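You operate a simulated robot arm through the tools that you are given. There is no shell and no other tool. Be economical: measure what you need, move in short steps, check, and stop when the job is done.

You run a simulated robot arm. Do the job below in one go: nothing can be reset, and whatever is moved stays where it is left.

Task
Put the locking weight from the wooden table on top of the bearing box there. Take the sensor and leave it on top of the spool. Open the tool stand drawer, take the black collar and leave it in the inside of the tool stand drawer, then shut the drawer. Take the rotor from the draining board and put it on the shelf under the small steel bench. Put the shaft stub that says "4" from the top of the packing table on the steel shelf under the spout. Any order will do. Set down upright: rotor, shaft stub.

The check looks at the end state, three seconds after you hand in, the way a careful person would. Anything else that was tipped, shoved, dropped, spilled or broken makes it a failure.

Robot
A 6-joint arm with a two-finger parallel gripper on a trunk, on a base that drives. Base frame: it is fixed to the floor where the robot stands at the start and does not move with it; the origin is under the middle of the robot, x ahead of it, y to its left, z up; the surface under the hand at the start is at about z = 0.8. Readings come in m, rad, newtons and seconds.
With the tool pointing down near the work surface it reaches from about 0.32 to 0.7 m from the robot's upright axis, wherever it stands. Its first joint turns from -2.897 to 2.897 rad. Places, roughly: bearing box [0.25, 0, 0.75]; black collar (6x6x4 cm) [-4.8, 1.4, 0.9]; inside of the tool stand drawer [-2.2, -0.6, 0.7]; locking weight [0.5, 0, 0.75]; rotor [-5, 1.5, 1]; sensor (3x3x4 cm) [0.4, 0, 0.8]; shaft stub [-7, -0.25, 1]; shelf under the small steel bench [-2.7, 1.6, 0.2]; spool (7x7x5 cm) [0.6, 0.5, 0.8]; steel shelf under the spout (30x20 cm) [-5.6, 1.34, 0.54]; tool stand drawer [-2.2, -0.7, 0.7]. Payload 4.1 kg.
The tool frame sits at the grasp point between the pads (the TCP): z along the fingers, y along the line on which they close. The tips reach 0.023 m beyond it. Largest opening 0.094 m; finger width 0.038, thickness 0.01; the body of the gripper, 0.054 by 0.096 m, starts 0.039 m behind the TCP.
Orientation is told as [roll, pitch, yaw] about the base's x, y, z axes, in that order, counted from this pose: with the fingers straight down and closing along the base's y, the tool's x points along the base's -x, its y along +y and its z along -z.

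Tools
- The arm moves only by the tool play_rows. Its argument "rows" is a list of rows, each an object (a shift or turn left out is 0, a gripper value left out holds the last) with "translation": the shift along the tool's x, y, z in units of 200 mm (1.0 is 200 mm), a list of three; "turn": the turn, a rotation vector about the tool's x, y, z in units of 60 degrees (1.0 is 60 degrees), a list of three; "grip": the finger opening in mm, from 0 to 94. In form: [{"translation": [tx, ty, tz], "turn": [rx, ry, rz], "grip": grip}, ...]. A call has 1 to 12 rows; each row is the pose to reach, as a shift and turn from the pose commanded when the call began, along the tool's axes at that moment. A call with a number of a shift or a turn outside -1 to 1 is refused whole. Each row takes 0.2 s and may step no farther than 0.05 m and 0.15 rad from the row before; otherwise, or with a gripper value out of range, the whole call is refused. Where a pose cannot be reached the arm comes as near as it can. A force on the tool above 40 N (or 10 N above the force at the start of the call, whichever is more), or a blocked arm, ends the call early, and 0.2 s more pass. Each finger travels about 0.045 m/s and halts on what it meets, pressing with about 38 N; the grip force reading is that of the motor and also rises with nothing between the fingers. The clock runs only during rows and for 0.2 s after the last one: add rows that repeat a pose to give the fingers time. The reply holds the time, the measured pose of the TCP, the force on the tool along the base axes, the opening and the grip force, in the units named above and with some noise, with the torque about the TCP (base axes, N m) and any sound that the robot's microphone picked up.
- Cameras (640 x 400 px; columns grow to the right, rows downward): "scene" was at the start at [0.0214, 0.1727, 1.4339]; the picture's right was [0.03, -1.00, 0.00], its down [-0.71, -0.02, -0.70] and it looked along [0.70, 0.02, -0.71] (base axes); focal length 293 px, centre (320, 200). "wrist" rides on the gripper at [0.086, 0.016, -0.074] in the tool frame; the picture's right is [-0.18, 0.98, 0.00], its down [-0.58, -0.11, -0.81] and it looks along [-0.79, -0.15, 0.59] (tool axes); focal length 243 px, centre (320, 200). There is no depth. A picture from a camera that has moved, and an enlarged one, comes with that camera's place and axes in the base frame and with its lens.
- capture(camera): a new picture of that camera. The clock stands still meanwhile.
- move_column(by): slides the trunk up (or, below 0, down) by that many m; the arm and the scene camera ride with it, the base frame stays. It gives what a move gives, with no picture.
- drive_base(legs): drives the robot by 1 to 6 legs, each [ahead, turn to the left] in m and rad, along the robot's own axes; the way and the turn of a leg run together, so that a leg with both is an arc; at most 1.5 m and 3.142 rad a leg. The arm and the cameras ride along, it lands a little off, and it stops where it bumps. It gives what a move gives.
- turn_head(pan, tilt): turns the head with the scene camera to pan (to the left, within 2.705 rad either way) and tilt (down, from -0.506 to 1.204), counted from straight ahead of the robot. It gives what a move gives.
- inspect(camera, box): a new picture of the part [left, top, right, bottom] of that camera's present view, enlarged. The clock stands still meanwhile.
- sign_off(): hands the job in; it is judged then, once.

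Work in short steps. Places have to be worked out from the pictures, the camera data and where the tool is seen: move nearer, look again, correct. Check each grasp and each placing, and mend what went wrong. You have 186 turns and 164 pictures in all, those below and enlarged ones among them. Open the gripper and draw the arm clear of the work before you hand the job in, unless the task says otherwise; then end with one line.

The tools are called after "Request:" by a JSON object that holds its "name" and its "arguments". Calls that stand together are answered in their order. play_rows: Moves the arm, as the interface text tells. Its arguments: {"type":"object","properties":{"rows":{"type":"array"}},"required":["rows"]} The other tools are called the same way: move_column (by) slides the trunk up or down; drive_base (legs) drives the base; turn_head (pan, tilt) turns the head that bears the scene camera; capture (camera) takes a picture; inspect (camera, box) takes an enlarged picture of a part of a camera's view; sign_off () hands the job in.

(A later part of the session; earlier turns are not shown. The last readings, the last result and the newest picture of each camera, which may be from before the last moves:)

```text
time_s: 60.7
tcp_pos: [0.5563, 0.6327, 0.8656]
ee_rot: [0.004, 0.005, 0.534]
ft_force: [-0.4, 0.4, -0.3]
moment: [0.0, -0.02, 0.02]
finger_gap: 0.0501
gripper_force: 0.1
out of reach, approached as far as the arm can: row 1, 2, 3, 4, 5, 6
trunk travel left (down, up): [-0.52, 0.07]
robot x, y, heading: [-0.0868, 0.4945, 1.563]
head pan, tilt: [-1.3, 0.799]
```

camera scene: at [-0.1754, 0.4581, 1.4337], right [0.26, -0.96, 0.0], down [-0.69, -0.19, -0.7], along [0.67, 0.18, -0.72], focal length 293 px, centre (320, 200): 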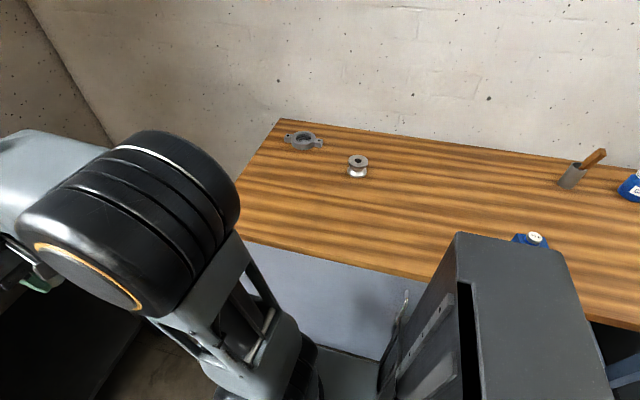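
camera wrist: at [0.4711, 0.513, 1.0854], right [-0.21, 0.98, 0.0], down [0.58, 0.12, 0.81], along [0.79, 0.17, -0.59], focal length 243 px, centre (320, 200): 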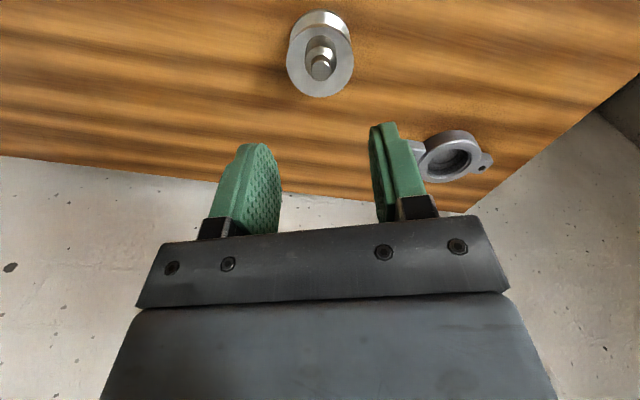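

Still locked on the boundary. I try a tilt of the tool to bend the elbow.

Request:
{"name": "play_rows", "arguments": {"rows": [{"translation": [0, 0, -0.1], "turn": [0, 0.12, 0]}, {"translation": [0, 0, -0.2], "turn": [0, 0.24, 0]}, {"translation": [0.1, 0, -0.2], "turn": [0, 0.24, 0]}, {"translation": [0.2, 0, -0.2], "turn": [0, 0.24, 0]}, {"translation": [0.2, 0, -0.2], "turn": [0, 0.24, 0]}]}}

```text
time_s: 61.9
tcp_pos: [0.5212, 0.6122, 0.9049]
ee_rot: [0.001, 0.257, 0.535]
ft_force: [-0.3, 0.3, -0.1]
moment: [-0.01, -0.04, -0.01]
finger_gap: 0.0499
gripper_force: 0.1
out of reach, approached as far as the arm can: row 1, 2, 3
trunk travel left (down, up): [-0.52, 0.07]
robot x, y, heading: [-0.0898, 0.4904, 1.572]
head pan, tilt: [-1.3, 0.799]
```

The tilt freed it. Now I pull back further before undoing the tilt.

Request:
{"name": "play_rows", "arguments": {"rows": [{"translation": [0.2, 0, -0.1]}, {"translation": [0.4, 0, -0.2]}, {"translation": [0.6, 0, -0.3]}, {"translation": [0.6, 0, -0.3], "turn": [0, -0.12, 0]}, {"translation": [0.6, 0, -0.3], "turn": [0, -0.245, 0]}, {"translation": [0.6, 0, -0.3], "turn": [0, -0.245, 0]}]}}

```text
time_s: 63.3
tcp_pos: [0.5305, 0.5904, 0.955]
ee_rot: [0.004, 0.194, 0.534]
ft_force: [0.1, 0.4, 0.4]
moment: [0.02, 0.03, -0.02]
finger_gap: 0.0501
gripper_force: 0.1
out of reach, approached as far as the arm can: row 1, 2, 3, 4, 5, 6
trunk travel left (down, up): [-0.52, 0.07]
robot x, y, heading: [-0.0873, 0.4889, 1.568]
head pan, tilt: [-1.3, 0.799]
```

Let me look at the arm's configuration.

Request:
{"name": "capture", "arguments": {"camera": "scene"}}

```text
131 pictures are left
camera scene: at [-0.1751, 0.4582, 1.5537], right [0.26, -0.96, 0.0], down [-0.69, -0.19, -0.7], along [0.67, 0.18, -0.72], focal length 293 px, centre (320, 200)
```

scene: 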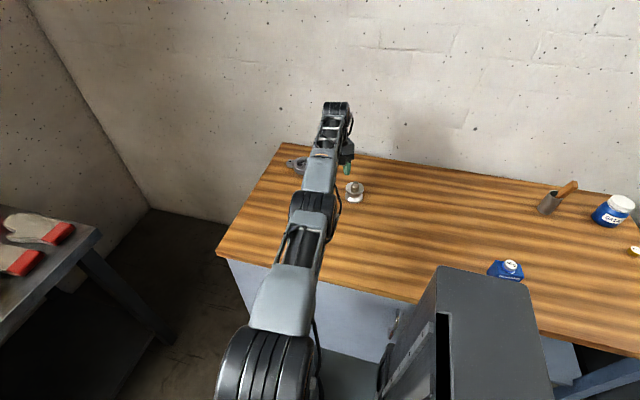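

The arm is fully stretched. I test a slow retreat in 3 mm steps to let the elbow start bending.

Request:
{"name": "play_rows", "arguments": {"rows": [{"translation": [0.015, 0, 0]}, {"translation": [0.03, 0, 0]}, {"translation": [0.045, 0, 0]}, {"translation": [0.06, 0, 0]}, {"translation": [0.075, 0, 0]}, {"translation": [0.09, 0, 0]}, {"translation": [0.105, 0, 0]}, {"translation": [0.12, 0, 0]}, {"translation": [0.135, 0, 0]}, {"translation": [0.15, 0, 0]}]}}

```text
time_s: 65.5
tcp_pos: [0.5319, 0.5814, 0.9575]
ee_rot: [0.003, 0.196, 0.533]
ft_force: [-0.4, 0.3, -0.2]
moment: [-0.02, -0.01, -0.02]
finger_gap: 0.05
gripper_force: 0.2
out of reach, approached as far as the arm can: row 2, 3, 4, 5, 6, 7, 8, 9, 10
trunk travel left (down, up): [-0.52, 0.07]
robot x, y, heading: [-0.0855, 0.4912, 1.563]
head pan, tilt: [-1.3, 0.799]
```

No bend. I raise the hand high along the boundary (clear of the table), to try bending from there.

Request:
{"name": "play_rows", "arguments": {"rows": [{"translation": [0.05, 0, -0.2]}, {"translation": [0.1, 0, -0.4]}, {"translation": [0.15, 0, -0.6]}, {"translation": [0.2, 0, -0.8]}, {"translation": [0.3, 0, -1.0]}, {"translation": [0.3, 0, -1.0]}]}}

```text
time_s: 66.9
tcp_pos: [0.4907, 0.5714, 1.1545]
ee_rot: [0.003, 0.195, 0.534]
ft_force: [0.2, -0.9, 0.5]
moment: [-0.03, 0.02, -0.04]
finger_gap: 0.0499
gripper_force: 0.0
out of reach, approached as far as the arm can: row 2, 3, 4, 5, 6
trunk travel left (down, up): [-0.52, 0.07]
robot x, y, heading: [-0.0875, 0.4925, 1.565]
head pan, tilt: [-1.3, 0.799]
```

Now a pure descent of 12 cm at fixed radius, which should require the elbow to bend.

Request:
{"name": "play_rows", "arguments": {"rows": [{"translation": [-0.02, 0, 0.1]}, {"translation": [-0.04, 0, 0.2]}, {"translation": [-0.06, 0, 0.3]}, {"translation": [-0.08, 0, 0.4]}, {"translation": [-0.1, 0, 0.5]}, {"translation": [-0.12, 0, 0.6]}, {"translation": [-0.12, 0, 0.6]}]}}

```text
time_s: 68.5
tcp_pos: [0.4909, 0.5711, 1.0328]
ee_rot: [0.003, 0.195, 0.533]
ft_force: [-0.2, 0.2, 0.2]
moment: [0.01, -0.02, 0.02]
finger_gap: 0.0498
gripper_force: 0.0
trunk travel left (down, up): [-0.52, 0.07]
robot x, y, heading: [-0.0893, 0.4918, 1.564]
head pan, tilt: [-1.3, 0.799]
```

That bent the elbow. Now I retract horizontally and undo the tilt slowly.

Request:
{"name": "play_rows", "arguments": {"rows": [{"translation": [0.1, 0, 0.02]}, {"translation": [0.2, 0, 0.04]}, {"translation": [0.3, 0, 0.06]}, {"translation": [0.4, 0, 0.08]}, {"translation": [0.5, 0, 0.1], "turn": [0, -0.06, 0]}, {"translation": [0.6, 0, 0.12], "turn": [0, -0.12, 0]}, {"translation": [0.6, 0, 0.12], "turn": [0, -0.186, 0]}, {"translation": [0.6, 0, 0.12], "turn": [0, -0.186, 0]}]}}

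```text
time_s: 70.3
tcp_pos: [0.3859, 0.5079, 1.0327]
ee_rot: [0.003, -0.002, 0.535]
ft_force: [0.1, -0.5, 0.0]
moment: [-0.03, 0.02, -0.01]
finger_gap: 0.0502
gripper_force: 0.1
trunk travel left (down, up): [-0.52, 0.07]
robot x, y, heading: [-0.0849, 0.4917, 1.57]
head pan, tilt: [-1.3, 0.799]
```

Freed. Now swing the arm to the robot's front via an outer waypoint.

Request:
{"name": "play_rows", "arguments": {"rows": [{"translation": [-0.038, 0.219, 0], "turn": [0, 0, -0.062]}, {"translation": [-0.076, 0.4375, 0], "turn": [0, 0, -0.124]}, {"translation": [-0.114, 0.656, 0], "turn": [0, 0, -0.186]}, {"translation": [-0.152, 0.875, 0], "turn": [0, 0, -0.248]}, {"translation": [-0.152, 0.875, 0], "turn": [0, 0, -0.248]}]}}

```text
time_s: 71.5
tcp_pos: [0.3222, 0.6753, 1.0315]
ee_rot: [0.004, 0.001, 0.794]
ft_force: [-0.1, 0.5, -0.2]
moment: [0.02, -0.04, -0.02]
finger_gap: 0.0501
gripper_force: 0.1
trunk travel left (down, up): [-0.52, 0.07]
robot x, y, heading: [-0.0921, 0.4917, 1.568]
head pan, tilt: [-1.3, 0.799]
```

Next part.

Request:
{"name": "play_rows", "arguments": {"rows": [{"translation": [-0.015, 0.225, 0], "turn": [0, 0, -0.062]}, {"translation": [-0.03, 0.45, 0], "turn": [0, 0, -0.124]}, {"translation": [-0.045, 0.675, 0], "turn": [0, 0, -0.186]}, {"translation": [-0.06, 0.9, 0], "turn": [0, 0, -0.248]}, {"translation": [-0.06, 0.9, 0], "turn": [0, 0, -0.248]}]}}

```text
time_s: 72.7
tcp_pos: [0.204, 0.8101, 1.0338]
ee_rot: [0.002, -0.002, 1.053]
ft_force: [0.6, 0.0, 0.3]
moment: [0.03, 0.0, 0.02]
finger_gap: 0.0499
gripper_force: 0.1
trunk travel left (down, up): [-0.52, 0.07]
robot x, y, heading: [-0.0872, 0.4928, 1.572]
head pan, tilt: [-1.3, 0.799]
```

Two more pieces to the front.

Request:
{"name": "play_rows", "arguments": {"rows": [{"translation": [0.036, 0.19, 0], "turn": [0, 0, -0.062]}, {"translation": [0.072, 0.38, 0], "turn": [0, 0, -0.124]}, {"translation": [0.108, 0.568, 0], "turn": [0, 0, -0.186]}, {"translation": [0.144, 0.758, 0], "turn": [0, 0, -0.248]}]}}

Request:
{"name": "play_rows", "arguments": {"rows": [{"translation": [-0.014, 0.192, 0], "turn": [0, 0, -0.062]}, {"translation": [-0.028, 0.385, 0], "turn": [0, 0, -0.124]}, {"translation": [-0.042, 0.577, 0], "turn": [0, 0, -0.186]}, {"translation": [-0.056, 0.77, 0], "turn": [0, 0, -0.248]}, {"translation": [-0.056, 0.77, 0], "turn": [0, 0, -0.248]}]}}

Request:
{"name": "turn_head", "arguments": {"pan": -1.3, "tilt": 0.75}}

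Request:
{"name": "inspect", "arguments": {"camera": "scene", "box": [240, 100, 640, 350]}}

```text
time_s: 73.7
tcp_pos: [0.0558, 0.8616, 1.0344]
ee_rot: [0.0, -0.005, 1.313]
ft_force: [0.7, 0.0, 0.2]
moment: [0.01, 0.02, 0.04]
finger_gap: 0.0501
gripper_force: 0.1
trunk travel left (down, up): [-0.52, 0.07]
robot x, y, heading: [-0.0877, 0.4914, 1.569]
head pan, tilt: [-1.3, 0.799]
```

```text
time_s: 74.9
tcp_pos: [-0.0902, 0.9115, 1.0333]
ee_rot: [0.002, 0.0, 1.573]
ft_force: [-0.2, -0.4, -0.1]
moment: [-0.01, 0.0, 0.01]
finger_gap: 0.0499
gripper_force: 0.1
trunk travel left (down, up): [-0.52, 0.07]
robot x, y, heading: [-0.0857, 0.491, 1.57]
head pan, tilt: [-1.3, 0.799]
```

```text
time_s: 75.5
tcp_pos: [-0.0914, 0.9119, 1.0332]
ee_rot: [0.002, -0.002, 1.571]
ft_force: [1.3, 0.2, 0.0]
moment: [-0.02, 0.0, 0.0]
finger_gap: 0.0502
gripper_force: 0.0
trunk travel left (down, up): [-0.52, 0.07]
robot x, y, heading: [-0.0914, 0.4929, 1.567]
head pan, tilt: [-1.3, 0.75]
```

```text
1.60 times, centred on (440, 225) of scene
camera zoom: at [-0.1733, 0.4586, 1.5576], right [0.26, -0.96, 0.0], down [-0.66, -0.18, -0.73], along [0.71, 0.19, -0.68], focal length 469 px, centre (128, 160)
```

zoom: 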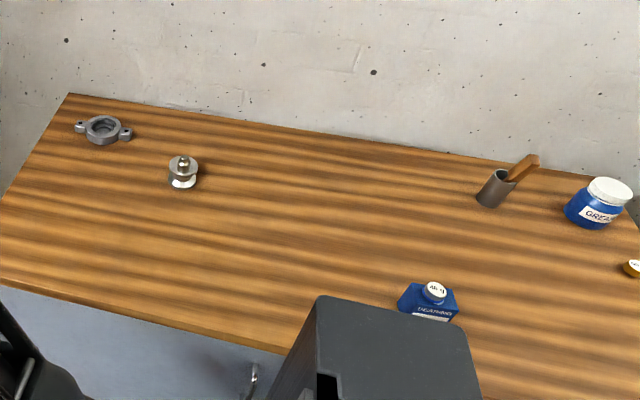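

Table jobs are done and both pieces stand well. I back away diagonally from the table, then turn toward the tool stand and look.

Request:
{"name": "drive_base", "arguments": {"legs": [[0, -0.3], [-0.55, 0], [0, 2.3]]}}

Request:
{"name": "turn_head", "arguments": {"pan": 0, "tilt": 0.35}}

Request:
{"name": "capture", "arguments": {"camera": "scene"}}

```text
time_s: 85.1
tcp_pos: [-0.6319, -0.2061, 1.033]
ee_rot: [0.001, -0.004, -2.718]
ft_force: [-0.6, 0.4, 0.1]
moment: [-0.05, 0.0, 0.0]
finger_gap: 0.0501
gripper_force: 0.0
trunk travel left (down, up): [-0.52, 0.07]
robot x, y, heading: [-0.254, -0.0302, -2.724]
head pan, tilt: [-1.3, 0.75]
```

```text
time_s: 86.6
tcp_pos: [-0.6312, -0.2051, 1.0331]
ee_rot: [0.003, -0.003, -2.72]
ft_force: [0.8, -0.7, -0.6]
moment: [0.03, 0.01, 0.0]
finger_gap: 0.05
gripper_force: 0.1
trunk travel left (down, up): [-0.52, 0.07]
robot x, y, heading: [-0.2562, -0.0303, -2.721]
head pan, tilt: [0.0, 0.351]
```

```text
129 pictures are left
camera scene: at [-0.2137, -0.1927, 1.5933], right [-0.41, 0.91, 0.0], down [0.31, 0.14, -0.94], along [-0.86, -0.38, -0.34], focal length 293 px, centre (320, 200)
```

scene: 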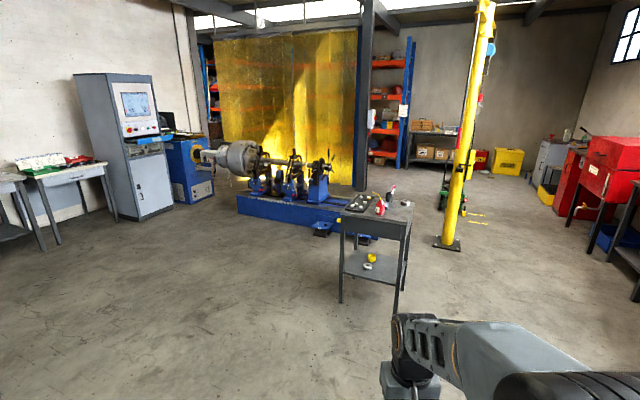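

Request:
{"name": "inspect", "arguments": {"camera": "scene", "box": [310, 160, 440, 310]}}

```text
2.67 times, centred on (375, 235) of scene
camera zoom: at [-0.2137, -0.1927, 1.5933], right [-0.41, 0.91, 0.0], down [0.31, 0.14, -0.94], along [-0.86, -0.38, -0.34], focal length 782 px, centre (173, 107)
```

zoom: 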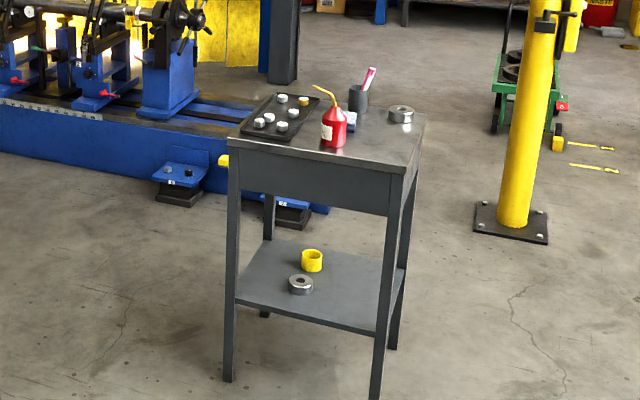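

The tool stand spans about x -2.49…-2.03, y -0.85…-0.38; nothing on this face, so the drawer likely opens toward -y (a yellow grip shows there). I drive to a spot south-east of it and look.

Request:
{"name": "drive_base", "arguments": {"legs": [[0, 0.465], [0.98, 0], [0.98, 0], [0, -0.886]]}}

Request:
{"name": "turn_head", "arguments": {"pan": -0.7, "tilt": 0.5}}

Request:
{"name": "capture", "arguments": {"camera": "scene"}}

```text
time_s: 100.0
tcp_pos: [-1.9135, -1.5614, 1.0338]
ee_rot: [0.002, -0.002, -3.124]
ft_force: [0.2, -0.5, -0.8]
moment: [-0.03, -0.04, -0.01]
finger_gap: 0.0499
gripper_force: 0.1
trunk travel left (down, up): [-0.52, 0.07]
robot x, y, heading: [-1.4947, -1.5518, -3.127]
head pan, tilt: [0.0, 0.351]
```

```text
time_s: 101.1
tcp_pos: [-1.9141, -1.5604, 1.034]
ee_rot: [0.0, -0.003, -3.124]
ft_force: [0.1, -0.8, 0.1]
moment: [0.0, 0.01, 0.0]
finger_gap: 0.0502
gripper_force: 0.1
trunk travel left (down, up): [-0.52, 0.07]
robot x, y, heading: [-1.4952, -1.5547, -3.126]
head pan, tilt: [-0.7, 0.499]
```

```text
127 pictures are left
camera scene: at [-1.5031, -1.6561, 1.5796], right [0.63, 0.77, 0.0], down [0.37, -0.3, -0.88], along [-0.68, 0.56, -0.48], focal length 293 px, centre (320, 200)
```

scene: 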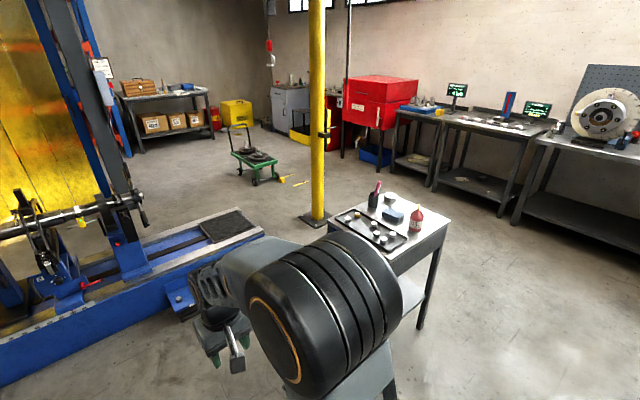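

The arm blocks the view; I drive to in front of the stand and face it.

Request:
{"name": "drive_base", "arguments": {"legs": [[0.76, 0], [0, -1.587]]}}

Request:
{"name": "turn_head", "arguments": {"pan": -0.0, "tilt": 0.75}}

Request:
{"name": "capture", "arguments": {"camera": "scene"}}

Request:
{"name": "capture", "arguments": {"camera": "wrist"}}

```text
time_s: 109.0
tcp_pos: [-2.2511, -1.1432, 1.0338]
ee_rot: [0.002, -0.003, 1.575]
ft_force: [0.6, 0.1, 0.2]
moment: [-0.03, 0.0, -0.01]
finger_gap: 0.0502
gripper_force: 0.1
trunk travel left (down, up): [-0.52, 0.07]
robot x, y, heading: [-2.2478, -1.5639, 1.576]
head pan, tilt: [-0.7, 0.499]
```

```text
time_s: 110.1
tcp_pos: [-2.2508, -1.1444, 1.0333]
ee_rot: [0.001, -0.004, 1.574]
ft_force: [0.3, -0.4, -0.6]
moment: [0.02, 0.02, -0.03]
finger_gap: 0.0502
gripper_force: 0.2
trunk travel left (down, up): [-0.52, 0.07]
robot x, y, heading: [-2.2489, -1.5621, 1.565]
head pan, tilt: [0.0, 0.75]
```

```text
126 pictures are left
camera scene: at [-2.4124, -1.5357, 1.5577], right [1.0, 0.0, 0.0], down [0.0, -0.68, -0.73], along [0.0, 0.73, -0.68], focal length 293 px, centre (320, 200)
```

scene: 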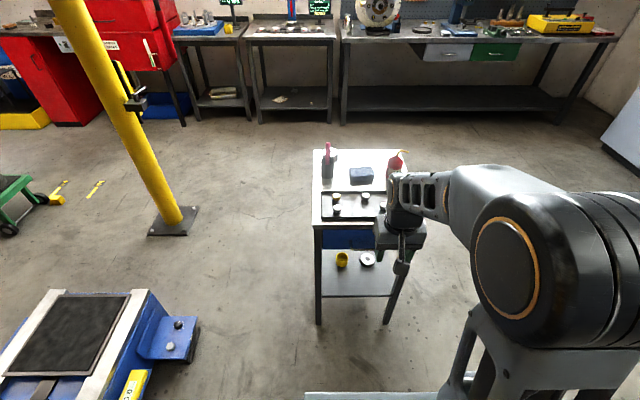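

```text
125 pictures are left
camera wrist: at [-2.265, -1.2283, 1.1078], right [-0.98, 0.18, 0.0], down [0.11, 0.58, 0.81], along [0.15, 0.79, -0.59], focal length 243 px, centre (320, 200)
```

wrist: 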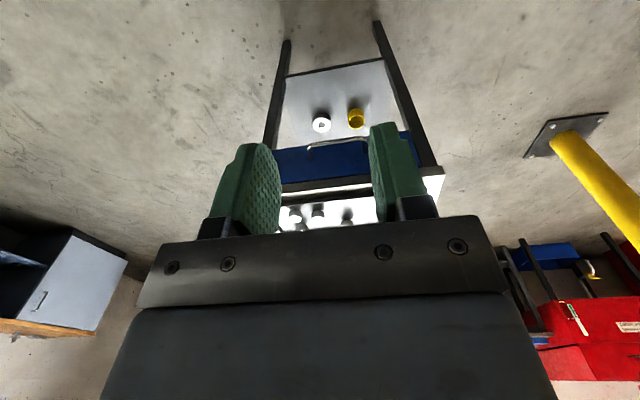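

The drawer front (blue, bar handle) faces us. I zoom in on the handle.

Request:
{"name": "inspect", "arguments": {"camera": "wrist", "box": [250, 100, 450, 225]}}

Request:
{"name": "inspect", "arguments": {"camera": "scene", "box": [300, 140, 420, 270]}}

```text
3.20 times, centred on (350, 162) of wrist
camera zoom: at [-2.265, -1.2283, 1.1078], right [-0.98, 0.18, 0.0], down [0.11, 0.58, 0.81], along [0.15, 0.79, -0.59], focal length 776 px, centre (224, 320)
```

zoom: 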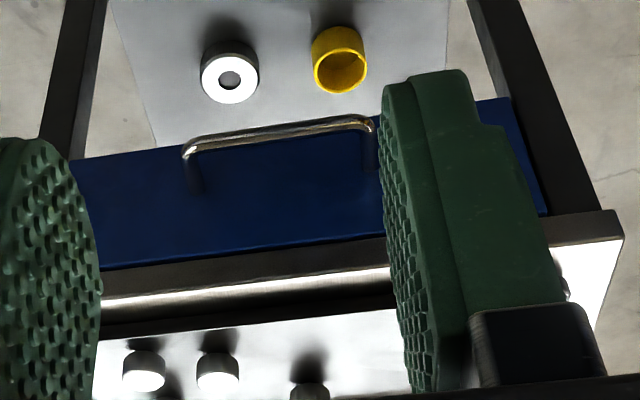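

```text
3.08 times, centred on (360, 205) of scene
camera zoom: at [-2.4124, -1.5357, 1.5577], right [1.0, 0.0, 0.0], down [0.0, -0.68, -0.73], along [0.0, 0.73, -0.68], focal length 902 px, centre (197, 185)
```

zoom: 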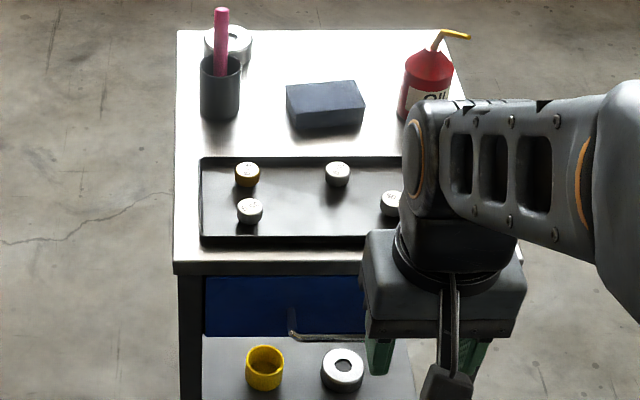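

The bar handle runs from about x=-2.30 to -2.17 at y≈-0.87, z≈0.69. I'll take it with the tool horizontal and fingers closing vertically; first I yaw the tool by -90°.

Request:
{"name": "play_rows", "arguments": {"rows": [{"turn": [0, 0, 0.14], "grip": 50}, {"turn": [0, 0, 0.28]}, {"turn": [0, 0, 0.42]}, {"turn": [0, 0, 0.56]}, {"turn": [0, 0, 0.7]}, {"turn": [0, 0, 0.84]}, {"turn": [0, 0, 0.98]}]}}

Request:
{"name": "play_rows", "arguments": {"rows": [{"turn": [0, 0, 0.131]}, {"turn": [0, 0, 0.262]}, {"turn": [0, 0, 0.393]}, {"turn": [0, 0, 0.524]}, {"turn": [0, 0, 0.524]}]}}

```text
time_s: 111.7
tcp_pos: [-2.2502, -1.1436, 1.0338]
ee_rot: [0.004, 0.002, 0.544]
ft_force: [0.6, -0.7, -0.6]
moment: [-0.05, 0.0, -0.03]
finger_gap: 0.05
gripper_force: 0.0
trunk travel left (down, up): [-0.52, 0.07]
robot x, y, heading: [-2.2439, -1.5596, 1.569]
head pan, tilt: [0.0, 0.75]
```

```text
time_s: 112.9
tcp_pos: [-2.2509, -1.1432, 1.0342]
ee_rot: [0.003, 0.001, -0.004]
ft_force: [0.0, -0.7, -0.5]
moment: [0.01, 0.03, -0.02]
finger_gap: 0.05
gripper_force: 0.0
trunk travel left (down, up): [-0.52, 0.07]
robot x, y, heading: [-2.2478, -1.5593, 1.567]
head pan, tilt: [0.0, 0.75]
```

Yaw done. Now tilt the tool toward horizontal while moving the TCP forward, staying high.

Request:
{"name": "play_rows", "arguments": {"rows": [{"translation": [0, 0.1, 0], "turn": [-0.14, 0, 0]}, {"translation": [0, 0.2, 0], "turn": [-0.28, 0, 0]}, {"translation": [0, 0.3, 0], "turn": [-0.42, 0, 0]}, {"translation": [0, 0.4, 0], "turn": [-0.56, 0, 0]}, {"translation": [0, 0.5, 0], "turn": [-0.7, 0, 0]}, {"translation": [0, 0.6, 0], "turn": [-0.84, 0, 0]}, {"translation": [0, 0.6, 0], "turn": [-0.84, 0, 0]}]}}

```text
time_s: 114.5
tcp_pos: [-2.2499, -1.0235, 1.034]
ee_rot: [0.884, 0.002, -0.003]
ft_force: [-0.5, 0.3, 0.3]
moment: [0.04, -0.02, -0.01]
finger_gap: 0.0501
gripper_force: 0.1
out of reach, approached as far as the arm can: row 5
trunk travel left (down, up): [-0.52, 0.07]
robot x, y, heading: [-2.2427, -1.5598, 1.569]
head pan, tilt: [0.0, 0.75]
```

Good (roll 0.88). Another 0.6 rad of tilt, moving 5 cm forward.

Request:
{"name": "play_rows", "arguments": {"rows": [{"translation": [0, 0.04, 0.05], "turn": [-0.12, 0, 0]}, {"translation": [0, 0.08, 0.1], "turn": [-0.24, 0, 0]}, {"translation": [0, 0.12, 0.15], "turn": [-0.36, 0, 0]}, {"translation": [0, 0.158, 0.193], "turn": [-0.48, 0, 0]}, {"translation": [0, 0.158, 0.193], "turn": [-0.6, 0, 0]}, {"translation": [0, 0.158, 0.193], "turn": [-0.6, 0, 0]}]}}

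```text
time_s: 115.9
tcp_pos: [-2.2507, -0.973, 1.0338]
ee_rot: [1.513, 0.002, -0.001]
ft_force: [0.0, 0.1, 0.6]
moment: [0.0, 0.0, 0.04]
finger_gap: 0.0501
gripper_force: 0.1
trunk travel left (down, up): [-0.52, 0.07]
robot x, y, heading: [-2.2514, -1.5647, 1.572]
head pan, tilt: [0.0, 0.75]
```

Tool is horizontal at z 1.034. I lower the trunk 0.343 m to bring it to handle height and look.

Request:
{"name": "move_column", "arguments": {"by": -0.343}}

Request:
{"name": "capture", "arguments": {"camera": "wrist"}}

Request:
{"name": "inspect", "arguments": {"camera": "scene", "box": [270, 100, 470, 300]}}

```text
time_s: 119.3
tcp_pos: [-2.2504, -0.9736, 0.6901]
ee_rot: [1.512, 0.004, -0.002]
ft_force: [0.2, -0.3, -0.6]
moment: [-0.02, 0.0, -0.04]
finger_gap: 0.0498
gripper_force: 0.0
trunk travel left (down, up): [-0.177, 0.413]
robot x, y, heading: [-2.2472, -1.5646, 1.572]
head pan, tilt: [0.0, 0.75]
```

```text
122 pictures are left
camera wrist: at [-2.3358, -1.045, 0.7123], right [0.19, 0.06, 0.98], down [0.58, -0.81, -0.06], along [0.79, 0.58, -0.18], focal length 243 px, centre (320, 200)
```

wrist: 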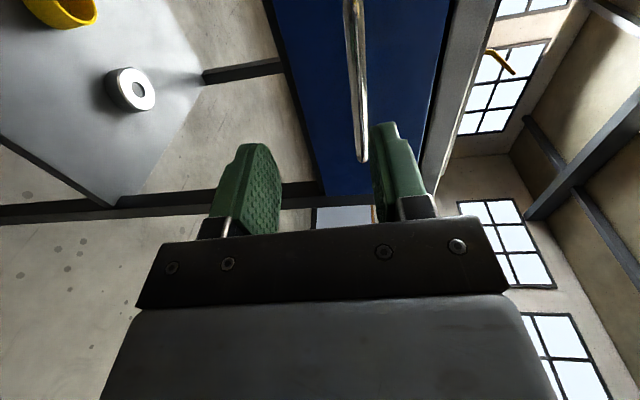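

```text
2.00 times, centred on (370, 200) of scene
camera zoom: at [-2.4125, -1.5357, 1.2147], right [1.0, 0.0, 0.0], down [0.0, -0.68, -0.73], along [0.0, 0.73, -0.68], focal length 586 px, centre (220, 200)
```

zoom: 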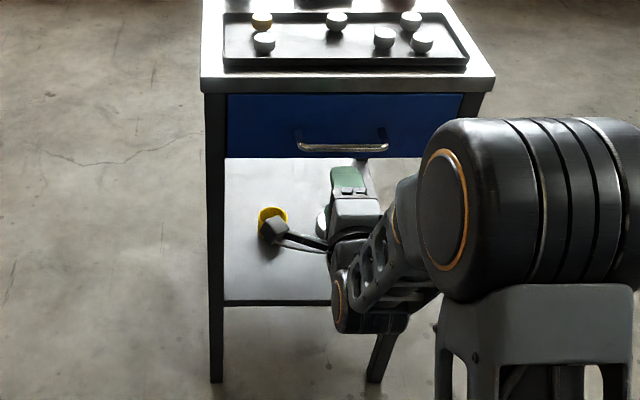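

Bar refined to y≈-0.883, z≈0.711, centre x≈-2.24. I raise the TCP 2 cm first, then advance and view.

Request:
{"name": "play_rows", "arguments": {"rows": [{"translation": [-0.06, 0.105, -0.006], "grip": 40}, {"translation": [-0.06, 0.112, 0.1]}, {"translation": [-0.06, 0.12, 0.25]}, {"translation": [-0.06, 0.12, 0.25]}]}}

Request:
{"name": "capture", "arguments": {"camera": "wrist"}}

```text
time_s: 120.3
tcp_pos: [-2.2391, -0.9205, 0.7122]
ee_rot: [1.51, 0.001, -0.001]
ft_force: [-0.3, 0.0, 0.0]
moment: [0.01, 0.0, -0.01]
finger_gap: 0.0401
gripper_force: 0.1
trunk travel left (down, up): [-0.177, 0.413]
robot x, y, heading: [-2.2463, -1.5648, 1.572]
head pan, tilt: [0.0, 0.75]
```

```text
120 pictures are left
camera wrist: at [-2.3242, -0.9923, 0.7331], right [0.19, 0.06, 0.98], down [0.58, -0.81, -0.06], along [0.79, 0.58, -0.18], focal length 243 px, centre (320, 200)
```

wrist: 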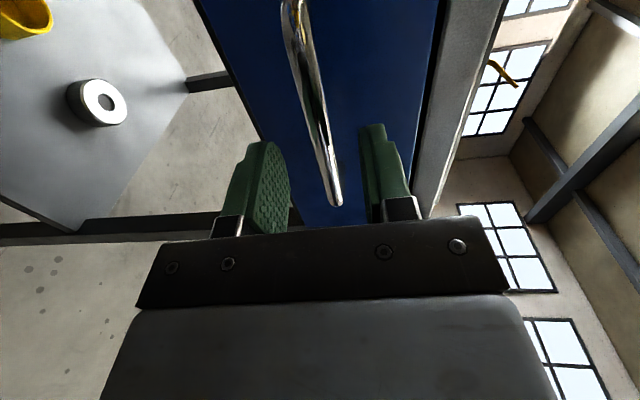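

The bar lies between the fingers. I advance 3 cm more and close.

Request:
{"name": "play_rows", "arguments": {"rows": [{"translation": [0, 0.005, 0.08]}, {"translation": [0, 0.009, 0.15]}, {"translation": [0, 0.009, 0.15]}]}}

Request:
{"name": "capture", "arguments": {"camera": "wrist"}}

```text
time_s: 121.1
tcp_pos: [-2.2378, -0.8914, 0.713]
ee_rot: [1.509, 0.003, -0.001]
ft_force: [0.2, -0.4, 0.1]
moment: [-0.02, 0.0, 0.03]
finger_gap: 0.0399
gripper_force: 0.1
trunk travel left (down, up): [-0.177, 0.413]
robot x, y, heading: [-2.245, -1.5632, 1.57]
head pan, tilt: [0.0, 0.75]
```

```text
119 pictures are left
camera wrist: at [-2.324, -0.9627, 0.7329], right [0.19, 0.06, 0.98], down [0.58, -0.81, -0.06], along [0.79, 0.58, -0.19], focal length 243 px, centre (320, 200)
```

wrist: 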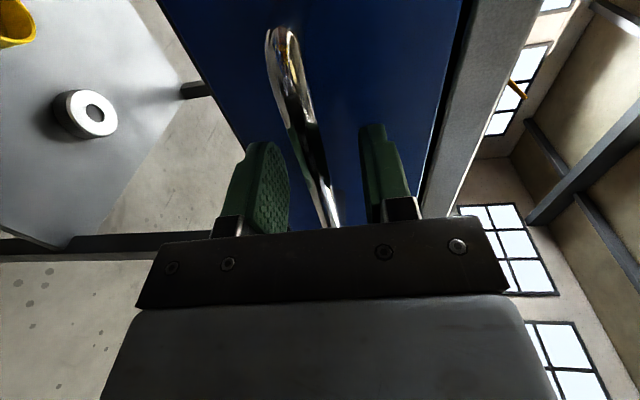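

Bar well inside. Close.

Request:
{"name": "play_rows", "arguments": {"rows": [{"grip": 2}, {"grip": 2}, {"grip": 2}, {"grip": 2}, {"grip": 2}]}}

```text
time_s: 122.3
tcp_pos: [-2.2378, -0.8915, 0.7118]
ee_rot: [1.509, 0.001, -0.001]
ft_force: [-0.3, 0.0, -1.3]
moment: [0.0, -0.2, 0.04]
finger_gap: 0.0117
gripper_force: 44.9
trunk travel left (down, up): [-0.177, 0.413]
robot x, y, heading: [-2.2461, -1.5646, 1.567]
head pan, tilt: [0.0, 0.75]
```

Bar gripped (11.7 mm). I pull 5 cm with the arm to test.

Request:
{"name": "play_rows", "arguments": {"rows": [{"translation": [0, 0, -0.06]}, {"translation": [0, 0, -0.12]}, {"translation": [0, 0, -0.18]}, {"translation": [0, 0, -0.24]}, {"translation": [0, 0, -0.24]}]}}

```text
time_s: 123.5
tcp_pos: [-2.238, -0.9391, 0.7119]
ee_rot: [1.504, 0.001, 0.0]
ft_force: [-1.9, -1.0, -22.0]
moment: [0.01, -0.09, 0.76]
finger_gap: 0.0117
gripper_force: 45.2
trunk travel left (down, up): [-0.177, 0.413]
robot x, y, heading: [-2.2479, -1.5617, 1.568]
head pan, tilt: [0.0, 0.75]
```

The drawer follows; slight vertical strain from the tool's slope. I relieve 3 mm and then back the base 0.17 m.

Request:
{"name": "play_rows", "arguments": {"rows": [{"translation": [0, -0.012, 0]}, {"translation": [0, -0.012, 0]}]}}

Request:
{"name": "drive_base", "arguments": {"legs": [[-0.17, 0]]}}

Request:
{"name": "capture", "arguments": {"camera": "scene"}}

```text
time_s: 124.1
tcp_pos: [-2.2376, -0.9393, 0.7113]
ee_rot: [1.511, 0.002, -0.002]
ft_force: [-3.8, 0.7, -16.0]
moment: [0.0, -0.15, 0.18]
finger_gap: 0.0116
gripper_force: 44.4
trunk travel left (down, up): [-0.177, 0.413]
robot x, y, heading: [-2.2475, -1.5639, 1.568]
head pan, tilt: [0.0, 0.75]
```

```text
time_s: 125.5
tcp_pos: [-2.2383, -1.1046, 0.7114]
ee_rot: [1.51, 0.002, -0.002]
ft_force: [-0.6, -0.3, -9.7]
moment: [0.04, -0.21, 0.62]
finger_gap: 0.0115
gripper_force: 45.1
trunk travel left (down, up): [-0.177, 0.413]
robot x, y, heading: [-2.2505, -1.7277, 1.567]
head pan, tilt: [0.0, 0.75]
```

```text
118 pictures are left
camera scene: at [-2.4129, -1.6998, 1.2146], right [1.0, 0.0, 0.0], down [0.0, -0.68, -0.73], along [0.0, 0.73, -0.68], focal length 293 px, centre (320, 200)
```

scene: 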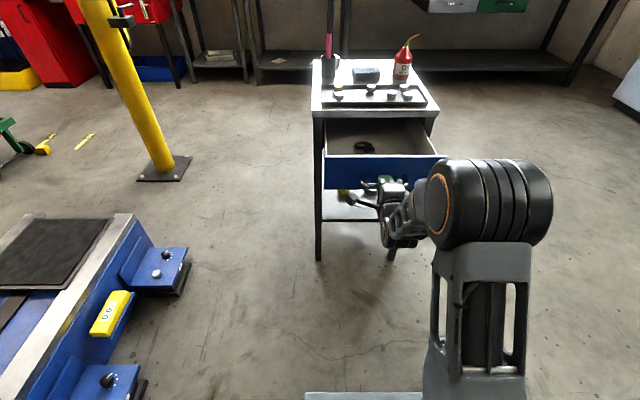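

The drawer is open ~21 cm, with some dark item already inside. I release the handle, then zoom into the drawer.

Request:
{"name": "play_rows", "arguments": {"rows": [{"grip": 40}, {"grip": 40}, {"grip": 40}, {"translation": [0, 0, -0.2]}, {"translation": [0, 0, -0.35]}, {"translation": [0, 0, -0.35]}]}}

Request:
{"name": "inspect", "arguments": {"camera": "scene", "box": [300, 50, 460, 210]}}

```text
time_s: 126.9
tcp_pos: [-2.2362, -1.1759, 0.7164]
ee_rot: [1.512, 0.002, -0.002]
ft_force: [0.0, 0.2, -0.3]
moment: [-0.01, 0.02, 0.03]
finger_gap: 0.04
gripper_force: 0.1
trunk travel left (down, up): [-0.177, 0.413]
robot x, y, heading: [-2.248, -1.7268, 1.566]
head pan, tilt: [0.0, 0.75]
```

```text
2.50 times, centred on (380, 130) of scene
camera zoom: at [-2.4129, -1.7005, 1.2146], right [1.0, 0.0, 0.0], down [0.0, -0.68, -0.73], along [0.0, 0.73, -0.68], focal length 733 px, centre (170, 375)
```

zoom: 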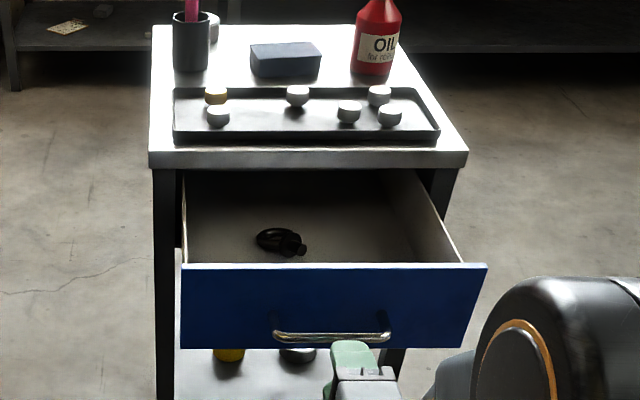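

A small black part lies in its left half; the right half is free. I raise the trunk and return the tool to pointing down for travel.

Request:
{"name": "move_column", "arguments": {"by": 0.343}}

Request:
{"name": "play_rows", "arguments": {"rows": [{"turn": [0.14, 0, 0]}, {"turn": [0.28, 0, 0]}, {"turn": [0.42, 0, 0]}, {"turn": [0.56, 0, 0]}, {"turn": [0.7, 0, 0]}, {"turn": [0.84, 0, 0]}, {"turn": [0.98, 0, 0]}, {"turn": [0.98, 0, 0]}]}}

Request:
{"name": "play_rows", "arguments": {"rows": [{"turn": [0.12, 0, 0]}, {"turn": [0.24, 0, 0]}, {"turn": [0.36, 0, 0]}, {"turn": [0.464, 0, 0]}, {"turn": [0.464, 0, 0]}]}}

```text
time_s: 130.3
tcp_pos: [-2.2371, -1.1754, 1.0596]
ee_rot: [1.513, 0.003, -0.001]
ft_force: [0.7, -0.8, -0.1]
moment: [0.0, 0.01, -0.03]
finger_gap: 0.0401
gripper_force: 0.0
trunk travel left (down, up): [-0.52, 0.07]
robot x, y, heading: [-2.247, -1.7255, 1.57]
head pan, tilt: [0.0, 0.75]
```

```text
time_s: 132.1
tcp_pos: [-2.2364, -1.1759, 1.0599]
ee_rot: [0.483, 0.002, 0.001]
ft_force: [-0.5, -0.8, 0.4]
moment: [0.0, 0.03, -0.02]
finger_gap: 0.0398
gripper_force: 0.0
trunk travel left (down, up): [-0.52, 0.07]
robot x, y, heading: [-2.2453, -1.7283, 1.567]
head pan, tilt: [0.0, 0.75]
```

```text
time_s: 133.3
tcp_pos: [-2.2362, -1.1756, 1.0607]
ee_rot: [-0.003, 0.003, -0.003]
ft_force: [0.5, 0.0, -0.4]
moment: [0.0, -0.02, 0.03]
finger_gap: 0.0399
gripper_force: 0.1
trunk travel left (down, up): [-0.52, 0.07]
robot x, y, heading: [-2.2461, -1.7269, 1.566]
head pan, tilt: [0.0, 0.75]
```

Retract 13 cm and yaw back so that the wrist camera looks ahead.

Request:
{"name": "play_rows", "arguments": {"rows": [{"translation": [0, -0.16, 0], "turn": [0, 0, -0.14]}, {"translation": [0, -0.32, 0], "turn": [0, 0, -0.28]}, {"translation": [0, -0.48, 0], "turn": [0, 0, -0.42]}, {"translation": [0, -0.65, 0], "turn": [0, 0, -0.56]}, {"translation": [0, -0.65, 0], "turn": [0, 0, -0.7]}, {"translation": [0, -0.65, 0], "turn": [0, 0, -0.84]}, {"translation": [0, -0.65, 0], "turn": [0, 0, -0.98]}, {"translation": [0, -0.65, 0], "turn": [0, 0, -0.98]}]}}

Request:
{"name": "play_rows", "arguments": {"rows": [{"turn": [0, 0, -0.13]}, {"turn": [0, 0, -0.26]}, {"turn": [0, 0, -0.39]}, {"turn": [0, 0, -0.52]}]}}

Request:
{"name": "turn_head", "arguments": {"pan": 0.9, "tilt": 0.25}}

Request:
{"name": "capture", "arguments": {"camera": "scene"}}

```text
time_s: 135.1
tcp_pos: [-2.2367, -1.3056, 1.0602]
ee_rot: [0.0, 0.002, 1.025]
ft_force: [-0.4, 0.7, 0.5]
moment: [0.01, 0.01, 0.0]
finger_gap: 0.04
gripper_force: 0.2
trunk travel left (down, up): [-0.52, 0.07]
robot x, y, heading: [-2.2456, -1.7273, 1.571]
head pan, tilt: [0.0, 0.75]
```

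```text
time_s: 136.1
tcp_pos: [-2.2359, -1.3049, 1.0603]
ee_rot: [0.001, 0.002, 1.57]
ft_force: [0.3, -0.1, 0.0]
moment: [-0.02, 0.0, -0.01]
finger_gap: 0.0398
gripper_force: 0.0
trunk travel left (down, up): [-0.52, 0.07]
robot x, y, heading: [-2.2483, -1.7269, 1.569]
head pan, tilt: [0.0, 0.75]
```

```text
time_s: 137.3
tcp_pos: [-2.2381, -1.3054, 1.0601]
ee_rot: [0.0, 0.0, 1.567]
ft_force: [-0.1, -0.5, -0.2]
moment: [-0.03, -0.01, 0.0]
finger_gap: 0.0401
gripper_force: 0.1
trunk travel left (down, up): [-0.52, 0.07]
robot x, y, heading: [-2.2444, -1.7279, 1.568]
head pan, tilt: [0.901, 0.25]
```

```text
116 pictures are left
camera scene: at [-2.4861, -1.7252, 1.6027], right [0.62, 0.78, 0.0], down [0.19, -0.15, -0.97], along [-0.76, 0.6, -0.25], focal length 293 px, centre (320, 200)
```

scene: 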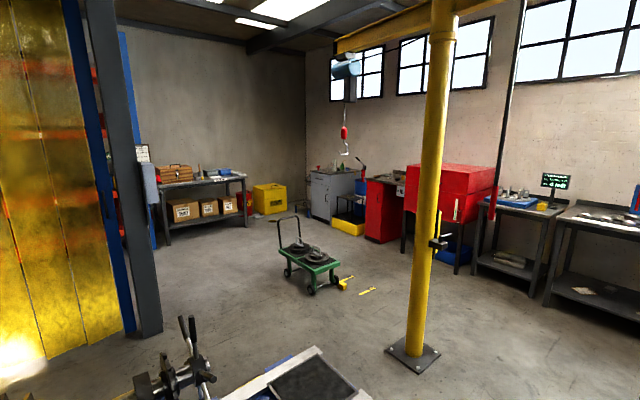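

I plan a route around the stand's east side: to x=-1.5, north to y≈0.57, then west.

Request:
{"name": "drive_base", "arguments": {"legs": [[0, -1.57], [0.75, 0], [0, 1.57], [1.15, 0], [1.15, 0], [0, 1.57]]}}

Request:
{"name": "turn_head", "arguments": {"pan": 0, "tilt": 0.3}}

Request:
{"name": "capture", "arguments": {"camera": "scene"}}

```text
time_s: 163.8
tcp_pos: [-1.8837, 0.6312, 1.0593]
ee_rot: [0.001, 0.001, 3.103]
ft_force: [0.7, 0.2, 0.4]
moment: [-0.01, 0.02, 0.04]
finger_gap: 0.0401
gripper_force: 0.0
trunk travel left (down, up): [-0.52, 0.07]
robot x, y, heading: [-1.4614, 0.6078, 3.101]
head pan, tilt: [0.901, 0.25]
```

```text
time_s: 165.0
tcp_pos: [-1.8836, 0.6306, 1.06]
ee_rot: [0.0, 0.003, 3.103]
ft_force: [-0.3, 0.1, 0.2]
moment: [0.02, 0.0, 0.0]
finger_gap: 0.04
gripper_force: 0.0
trunk travel left (down, up): [-0.52, 0.07]
robot x, y, heading: [-1.4632, 0.607, 3.104]
head pan, tilt: [0.0, 0.3]
```

```text
115 pictures are left
camera scene: at [-1.5014, 0.4438, 1.598], right [0.04, 1.0, 0.0], down [0.3, -0.01, -0.96], along [-0.95, 0.04, -0.3], focal length 293 px, centre (320, 200)
```

scene: 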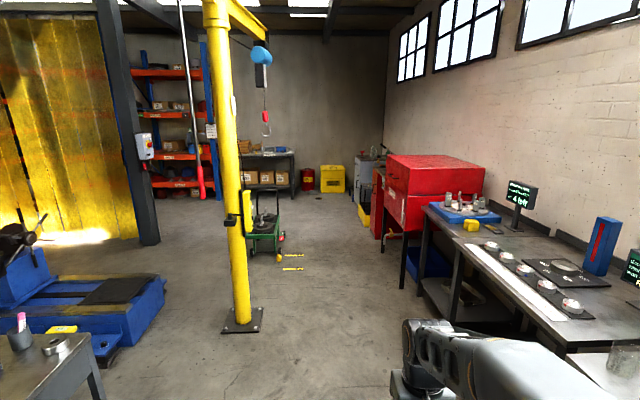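

Clear corridor at y≈0.65. I drive west to x≈-4 and look at the washing place.

Request:
{"name": "drive_base", "arguments": {"legs": [[1.3, 0.0], [1.25, 0.03]]}}

Request:
{"name": "turn_head", "arguments": {"pan": -0.6, "tilt": 0.45}}

Request:
{"name": "capture", "arguments": {"camera": "scene"}}

```text
time_s: 177.4
tcp_pos: [-4.4383, 0.7041, 1.0595]
ee_rot: [0.001, 0.001, 3.136]
ft_force: [-0.9, 0.7, 0.7]
moment: [0.02, -0.02, -0.01]
finger_gap: 0.0399
gripper_force: 0.1
trunk travel left (down, up): [-0.52, 0.07]
robot x, y, heading: [-4.0187, 0.6907, 3.133]
head pan, tilt: [0.0, 0.3]
```

```text
time_s: 178.4
tcp_pos: [-4.4389, 0.7027, 1.0582]
ee_rot: [0.001, 0.001, 3.136]
ft_force: [-0.4, -0.2, 0.4]
moment: [-0.04, 0.0, 0.01]
finger_gap: 0.04
gripper_force: 0.0
trunk travel left (down, up): [-0.52, 0.07]
robot x, y, heading: [-4.0203, 0.6931, 3.13]
head pan, tilt: [-0.6, 0.45]
```

```text
114 pictures are left
camera scene: at [-4.0331, 0.5813, 1.5841], right [0.57, 0.82, 0.0], down [0.36, -0.25, -0.9], along [-0.74, 0.51, -0.43], focal length 293 px, centre (320, 200)
```

scene: 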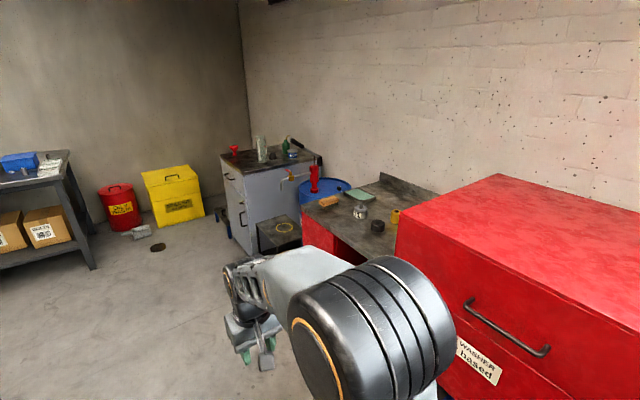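

The draining board with its items is beside the washer. I zoom in.

Request:
{"name": "inspect", "arguments": {"camera": "scene", "box": [230, 130, 450, 270]}}

```text
2.86 times, centred on (340, 200) of scene
camera zoom: at [-4.0331, 0.5813, 1.5841], right [0.57, 0.82, 0.0], down [0.36, -0.25, -0.9], along [-0.74, 0.51, -0.43], focal length 838 px, centre (263, 200)
```

zoom: 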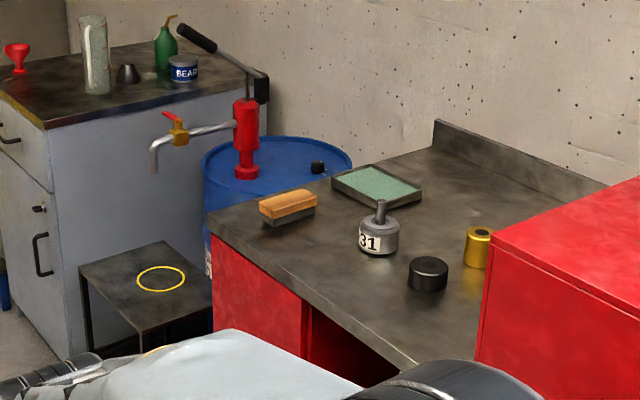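

Collar (black) at about (-4.83, 1.45), rotor "31" at about (-4.91, 1.41); the board's front edge is at y≈1.28. I drive to (-4.85, 0.83) facing it.

Request:
{"name": "move_column", "arguments": {"by": 0.06}}

Request:
{"name": "drive_base", "arguments": {"legs": [[0, -0.155], [0.84, 0], [0, -1.405]]}}

Request:
{"name": "turn_head", "arguments": {"pan": 0, "tilt": 0.75}}

Request:
{"name": "capture", "arguments": {"camera": "scene"}}

Request:
{"name": "capture", "arguments": {"camera": "wrist"}}

```text
time_s: 179.4
tcp_pos: [-4.44, 0.7025, 1.1202]
ee_rot: [0.002, 0.004, 3.136]
ft_force: [-0.5, 0.1, 0.7]
moment: [0.03, -0.02, 0.03]
finger_gap: 0.0399
gripper_force: 0.0
trunk travel left (down, up): [-0.58, 0.01]
robot x, y, heading: [-4.0172, 0.6954, 3.138]
head pan, tilt: [-0.6, 0.45]
```

```text
time_s: 188.0
tcp_pos: [-4.8227, 1.2366, 1.1209]
ee_rot: [-0.001, 0.002, 1.58]
ft_force: [0.3, -0.3, -0.9]
moment: [-0.04, -0.01, 0.04]
finger_gap: 0.0401
gripper_force: 0.2
trunk travel left (down, up): [-0.58, 0.01]
robot x, y, heading: [-4.8282, 0.8172, 1.581]
head pan, tilt: [-0.6, 0.45]
```

```text
time_s: 189.0
tcp_pos: [-4.8238, 1.2362, 1.1187]
ee_rot: [0.002, 0.002, 1.578]
ft_force: [-0.5, -0.6, -0.3]
moment: [-0.02, -0.04, 0.01]
finger_gap: 0.0401
gripper_force: 0.0
trunk travel left (down, up): [-0.58, 0.01]
robot x, y, heading: [-4.8308, 0.8148, 1.582]
head pan, tilt: [0.0, 0.75]
```

```text
112 pictures are left
camera scene: at [-4.9946, 0.8395, 1.6177], right [1.0, 0.01, 0.0], down [0.01, -0.68, -0.73], along [-0.01, 0.73, -0.68], focal length 293 px, centre (320, 200)
```

scene: 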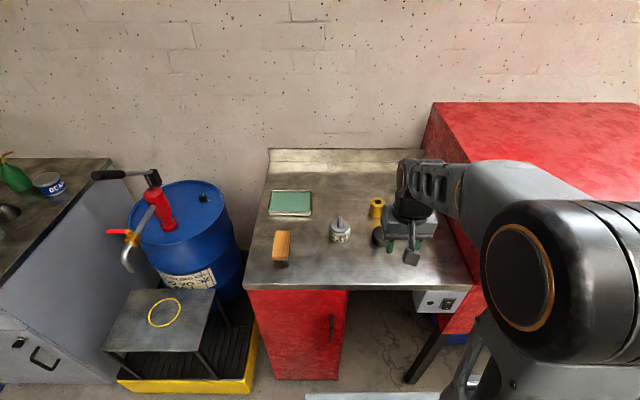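

```text
111 pictures are left
camera wrist: at [-4.8376, 1.1524, 1.1946], right [-0.98, 0.17, 0.0], down [0.1, 0.58, 0.81], along [0.14, 0.79, -0.59], focal length 243 px, centre (320, 200)
```

wrist: 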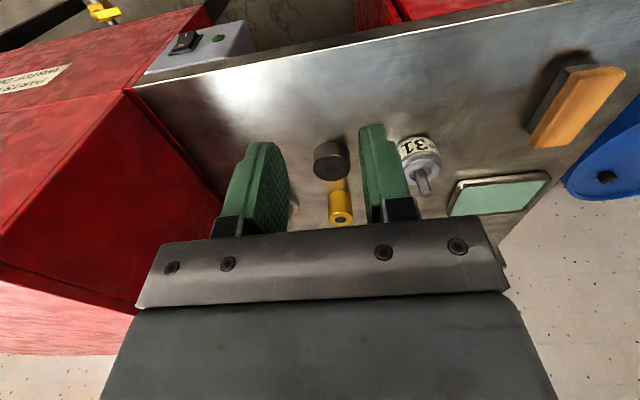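

I zoom both cameras on collar and rotor for better fixes.

Request:
{"name": "inspect", "arguments": {"camera": "scene", "box": [310, 190, 430, 270]}}

Request:
{"name": "inspect", "arguments": {"camera": "wrist", "box": [290, 110, 450, 235]}}

```text
5.00 times, centred on (370, 230) of scene
camera zoom: at [-4.9946, 0.8395, 1.6177], right [1.0, 0.01, 0.0], down [0.01, -0.68, -0.73], along [-0.01, 0.73, -0.68], focal length 1466 px, centre (70, 50)
```

zoom: 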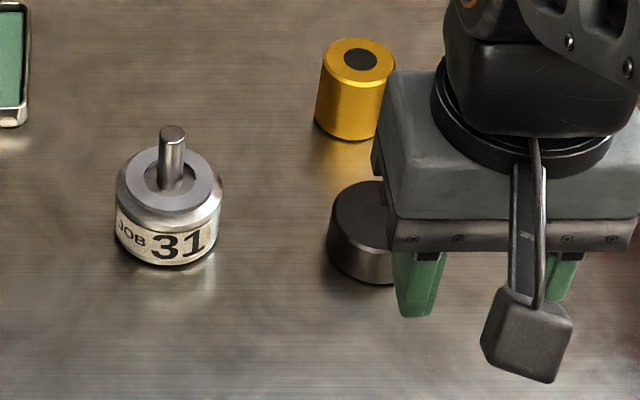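

```text
3.20 times, centred on (370, 172) of wrist
camera zoom: at [-4.8376, 1.1524, 1.1946], right [-0.98, 0.17, 0.0], down [0.1, 0.58, 0.81], along [0.14, 0.79, -0.59], focal length 776 px, centre (160, 288)
```

zoom: 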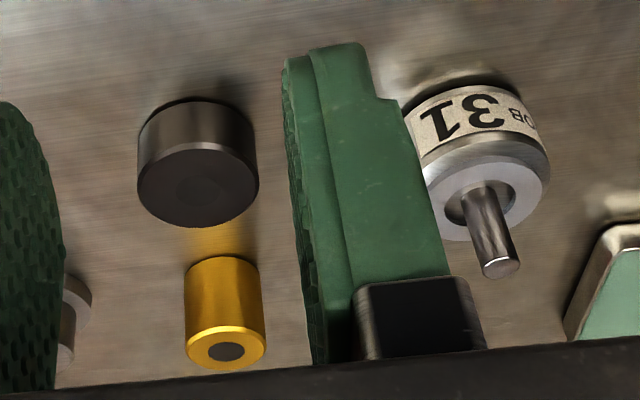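

Collar centre (-4.810, 1.432), top z≈0.928; rotor (-4.941, 1.443), body top z≈0.941; board z≈0.888. I open to 80 mm and go above the collar.

Request:
{"name": "play_rows", "arguments": {"rows": [{"translation": [-0.16, -0.012, 0.14], "grip": 80}, {"translation": [-0.33, -0.025, 0.28]}, {"translation": [-0.49, -0.037, 0.4]}, {"translation": [-0.65, -0.05, 0.5]}, {"translation": [-0.82, -0.062, 0.6]}, {"translation": [-0.977, -0.0745, 0.65]}, {"translation": [-0.977, -0.0745, 0.65]}]}}

Request:
{"name": "capture", "arguments": {"camera": "wrist"}}

```text
time_s: 190.6
tcp_pos: [-4.8098, 1.4353, 0.9908]
ee_rot: [0.001, 0.002, 1.58]
ft_force: [-0.7, 0.5, -0.1]
moment: [0.01, -0.02, 0.0]
finger_gap: 0.0799
gripper_force: 0.0
trunk travel left (down, up): [-0.58, 0.01]
robot x, y, heading: [-4.8285, 0.814, 1.58]
head pan, tilt: [0.0, 0.75]
```

```text
108 pictures are left
camera wrist: at [-4.824, 1.3502, 1.0649], right [-0.98, 0.17, 0.0], down [0.1, 0.58, 0.81], along [0.14, 0.79, -0.59], focal length 243 px, centre (320, 200)
```

wrist: 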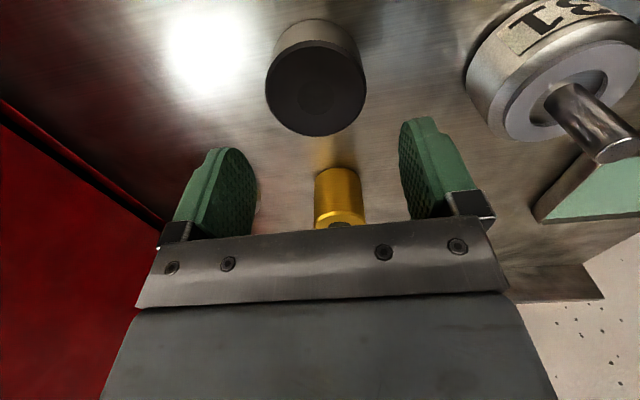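

Collar seen at (-4.808, 1.4285); I correct 5 mm and descend to 0.915, then close.

Request:
{"name": "play_rows", "arguments": {"rows": [{"translation": [0.025, 0, 0.19]}, {"translation": [0.025, 0, 0.375]}, {"translation": [0.025, 0, 0.375]}, {"translation": [0.025, 0, 0.375], "grip": 45}, {"translation": [0.025, 0, 0.375], "grip": 45}, {"translation": [0.025, 0, 0.375], "grip": 45}, {"translation": [0.025, 0, 0.375], "grip": 45}]}}

Request:
{"name": "capture", "arguments": {"camera": "wrist"}}

```text
time_s: 191.2
tcp_pos: [-4.8098, 1.4291, 0.9232]
ee_rot: [0.0, 0.0, 1.579]
ft_force: [-0.4, -5.4, 9.3]
moment: [-0.32, -0.37, -0.27]
finger_gap: 0.0798
gripper_force: 0.0
trunk travel left (down, up): [-0.58, 0.01]
robot x, y, heading: [-4.8289, 0.8157, 1.576]
head pan, tilt: [0.0, 0.75]
stopped in row 3: the force on the tool passed its limit at 45 N (the readings are from after the stop); the commanded pose is now the measured one
```

```text
107 pictures are left
camera wrist: at [-4.8246, 1.3452, 0.9978], right [-0.98, 0.18, 0.0], down [0.1, 0.58, 0.81], along [0.14, 0.79, -0.59], focal length 243 px, centre (320, 200)
```

wrist: 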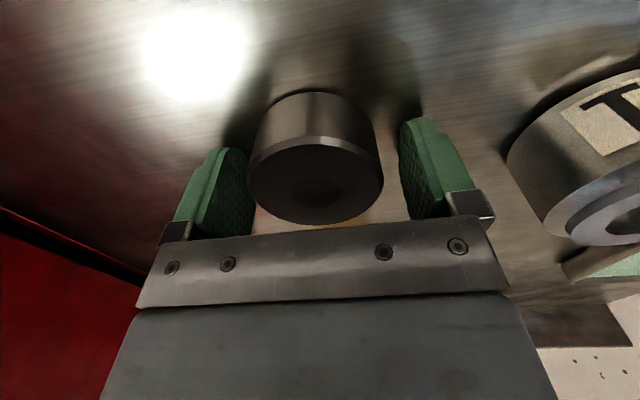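

The tips touched the board at TCP 0.923 (board ≈0.90). I rise 3 mm and close on the collar.

Request:
{"name": "play_rows", "arguments": {"rows": [{"translation": [0, 0, -0.015]}, {"translation": [0, 0, -0.015], "grip": 45}, {"translation": [0, 0, -0.015], "grip": 45}, {"translation": [0, 0, -0.015], "grip": 45}, {"translation": [0, 0, -0.015], "grip": 45}]}}

```text
time_s: 192.4
tcp_pos: [-4.8102, 1.4313, 0.9244]
ee_rot: [0.002, -0.002, 1.58]
ft_force: [-0.7, -0.8, -0.7]
moment: [0.03, 0.02, -0.02]
finger_gap: 0.059
gripper_force: 38.3
trunk travel left (down, up): [-0.58, 0.01]
robot x, y, heading: [-4.8292, 0.8154, 1.582]
head pan, tilt: [0.0, 0.75]
```

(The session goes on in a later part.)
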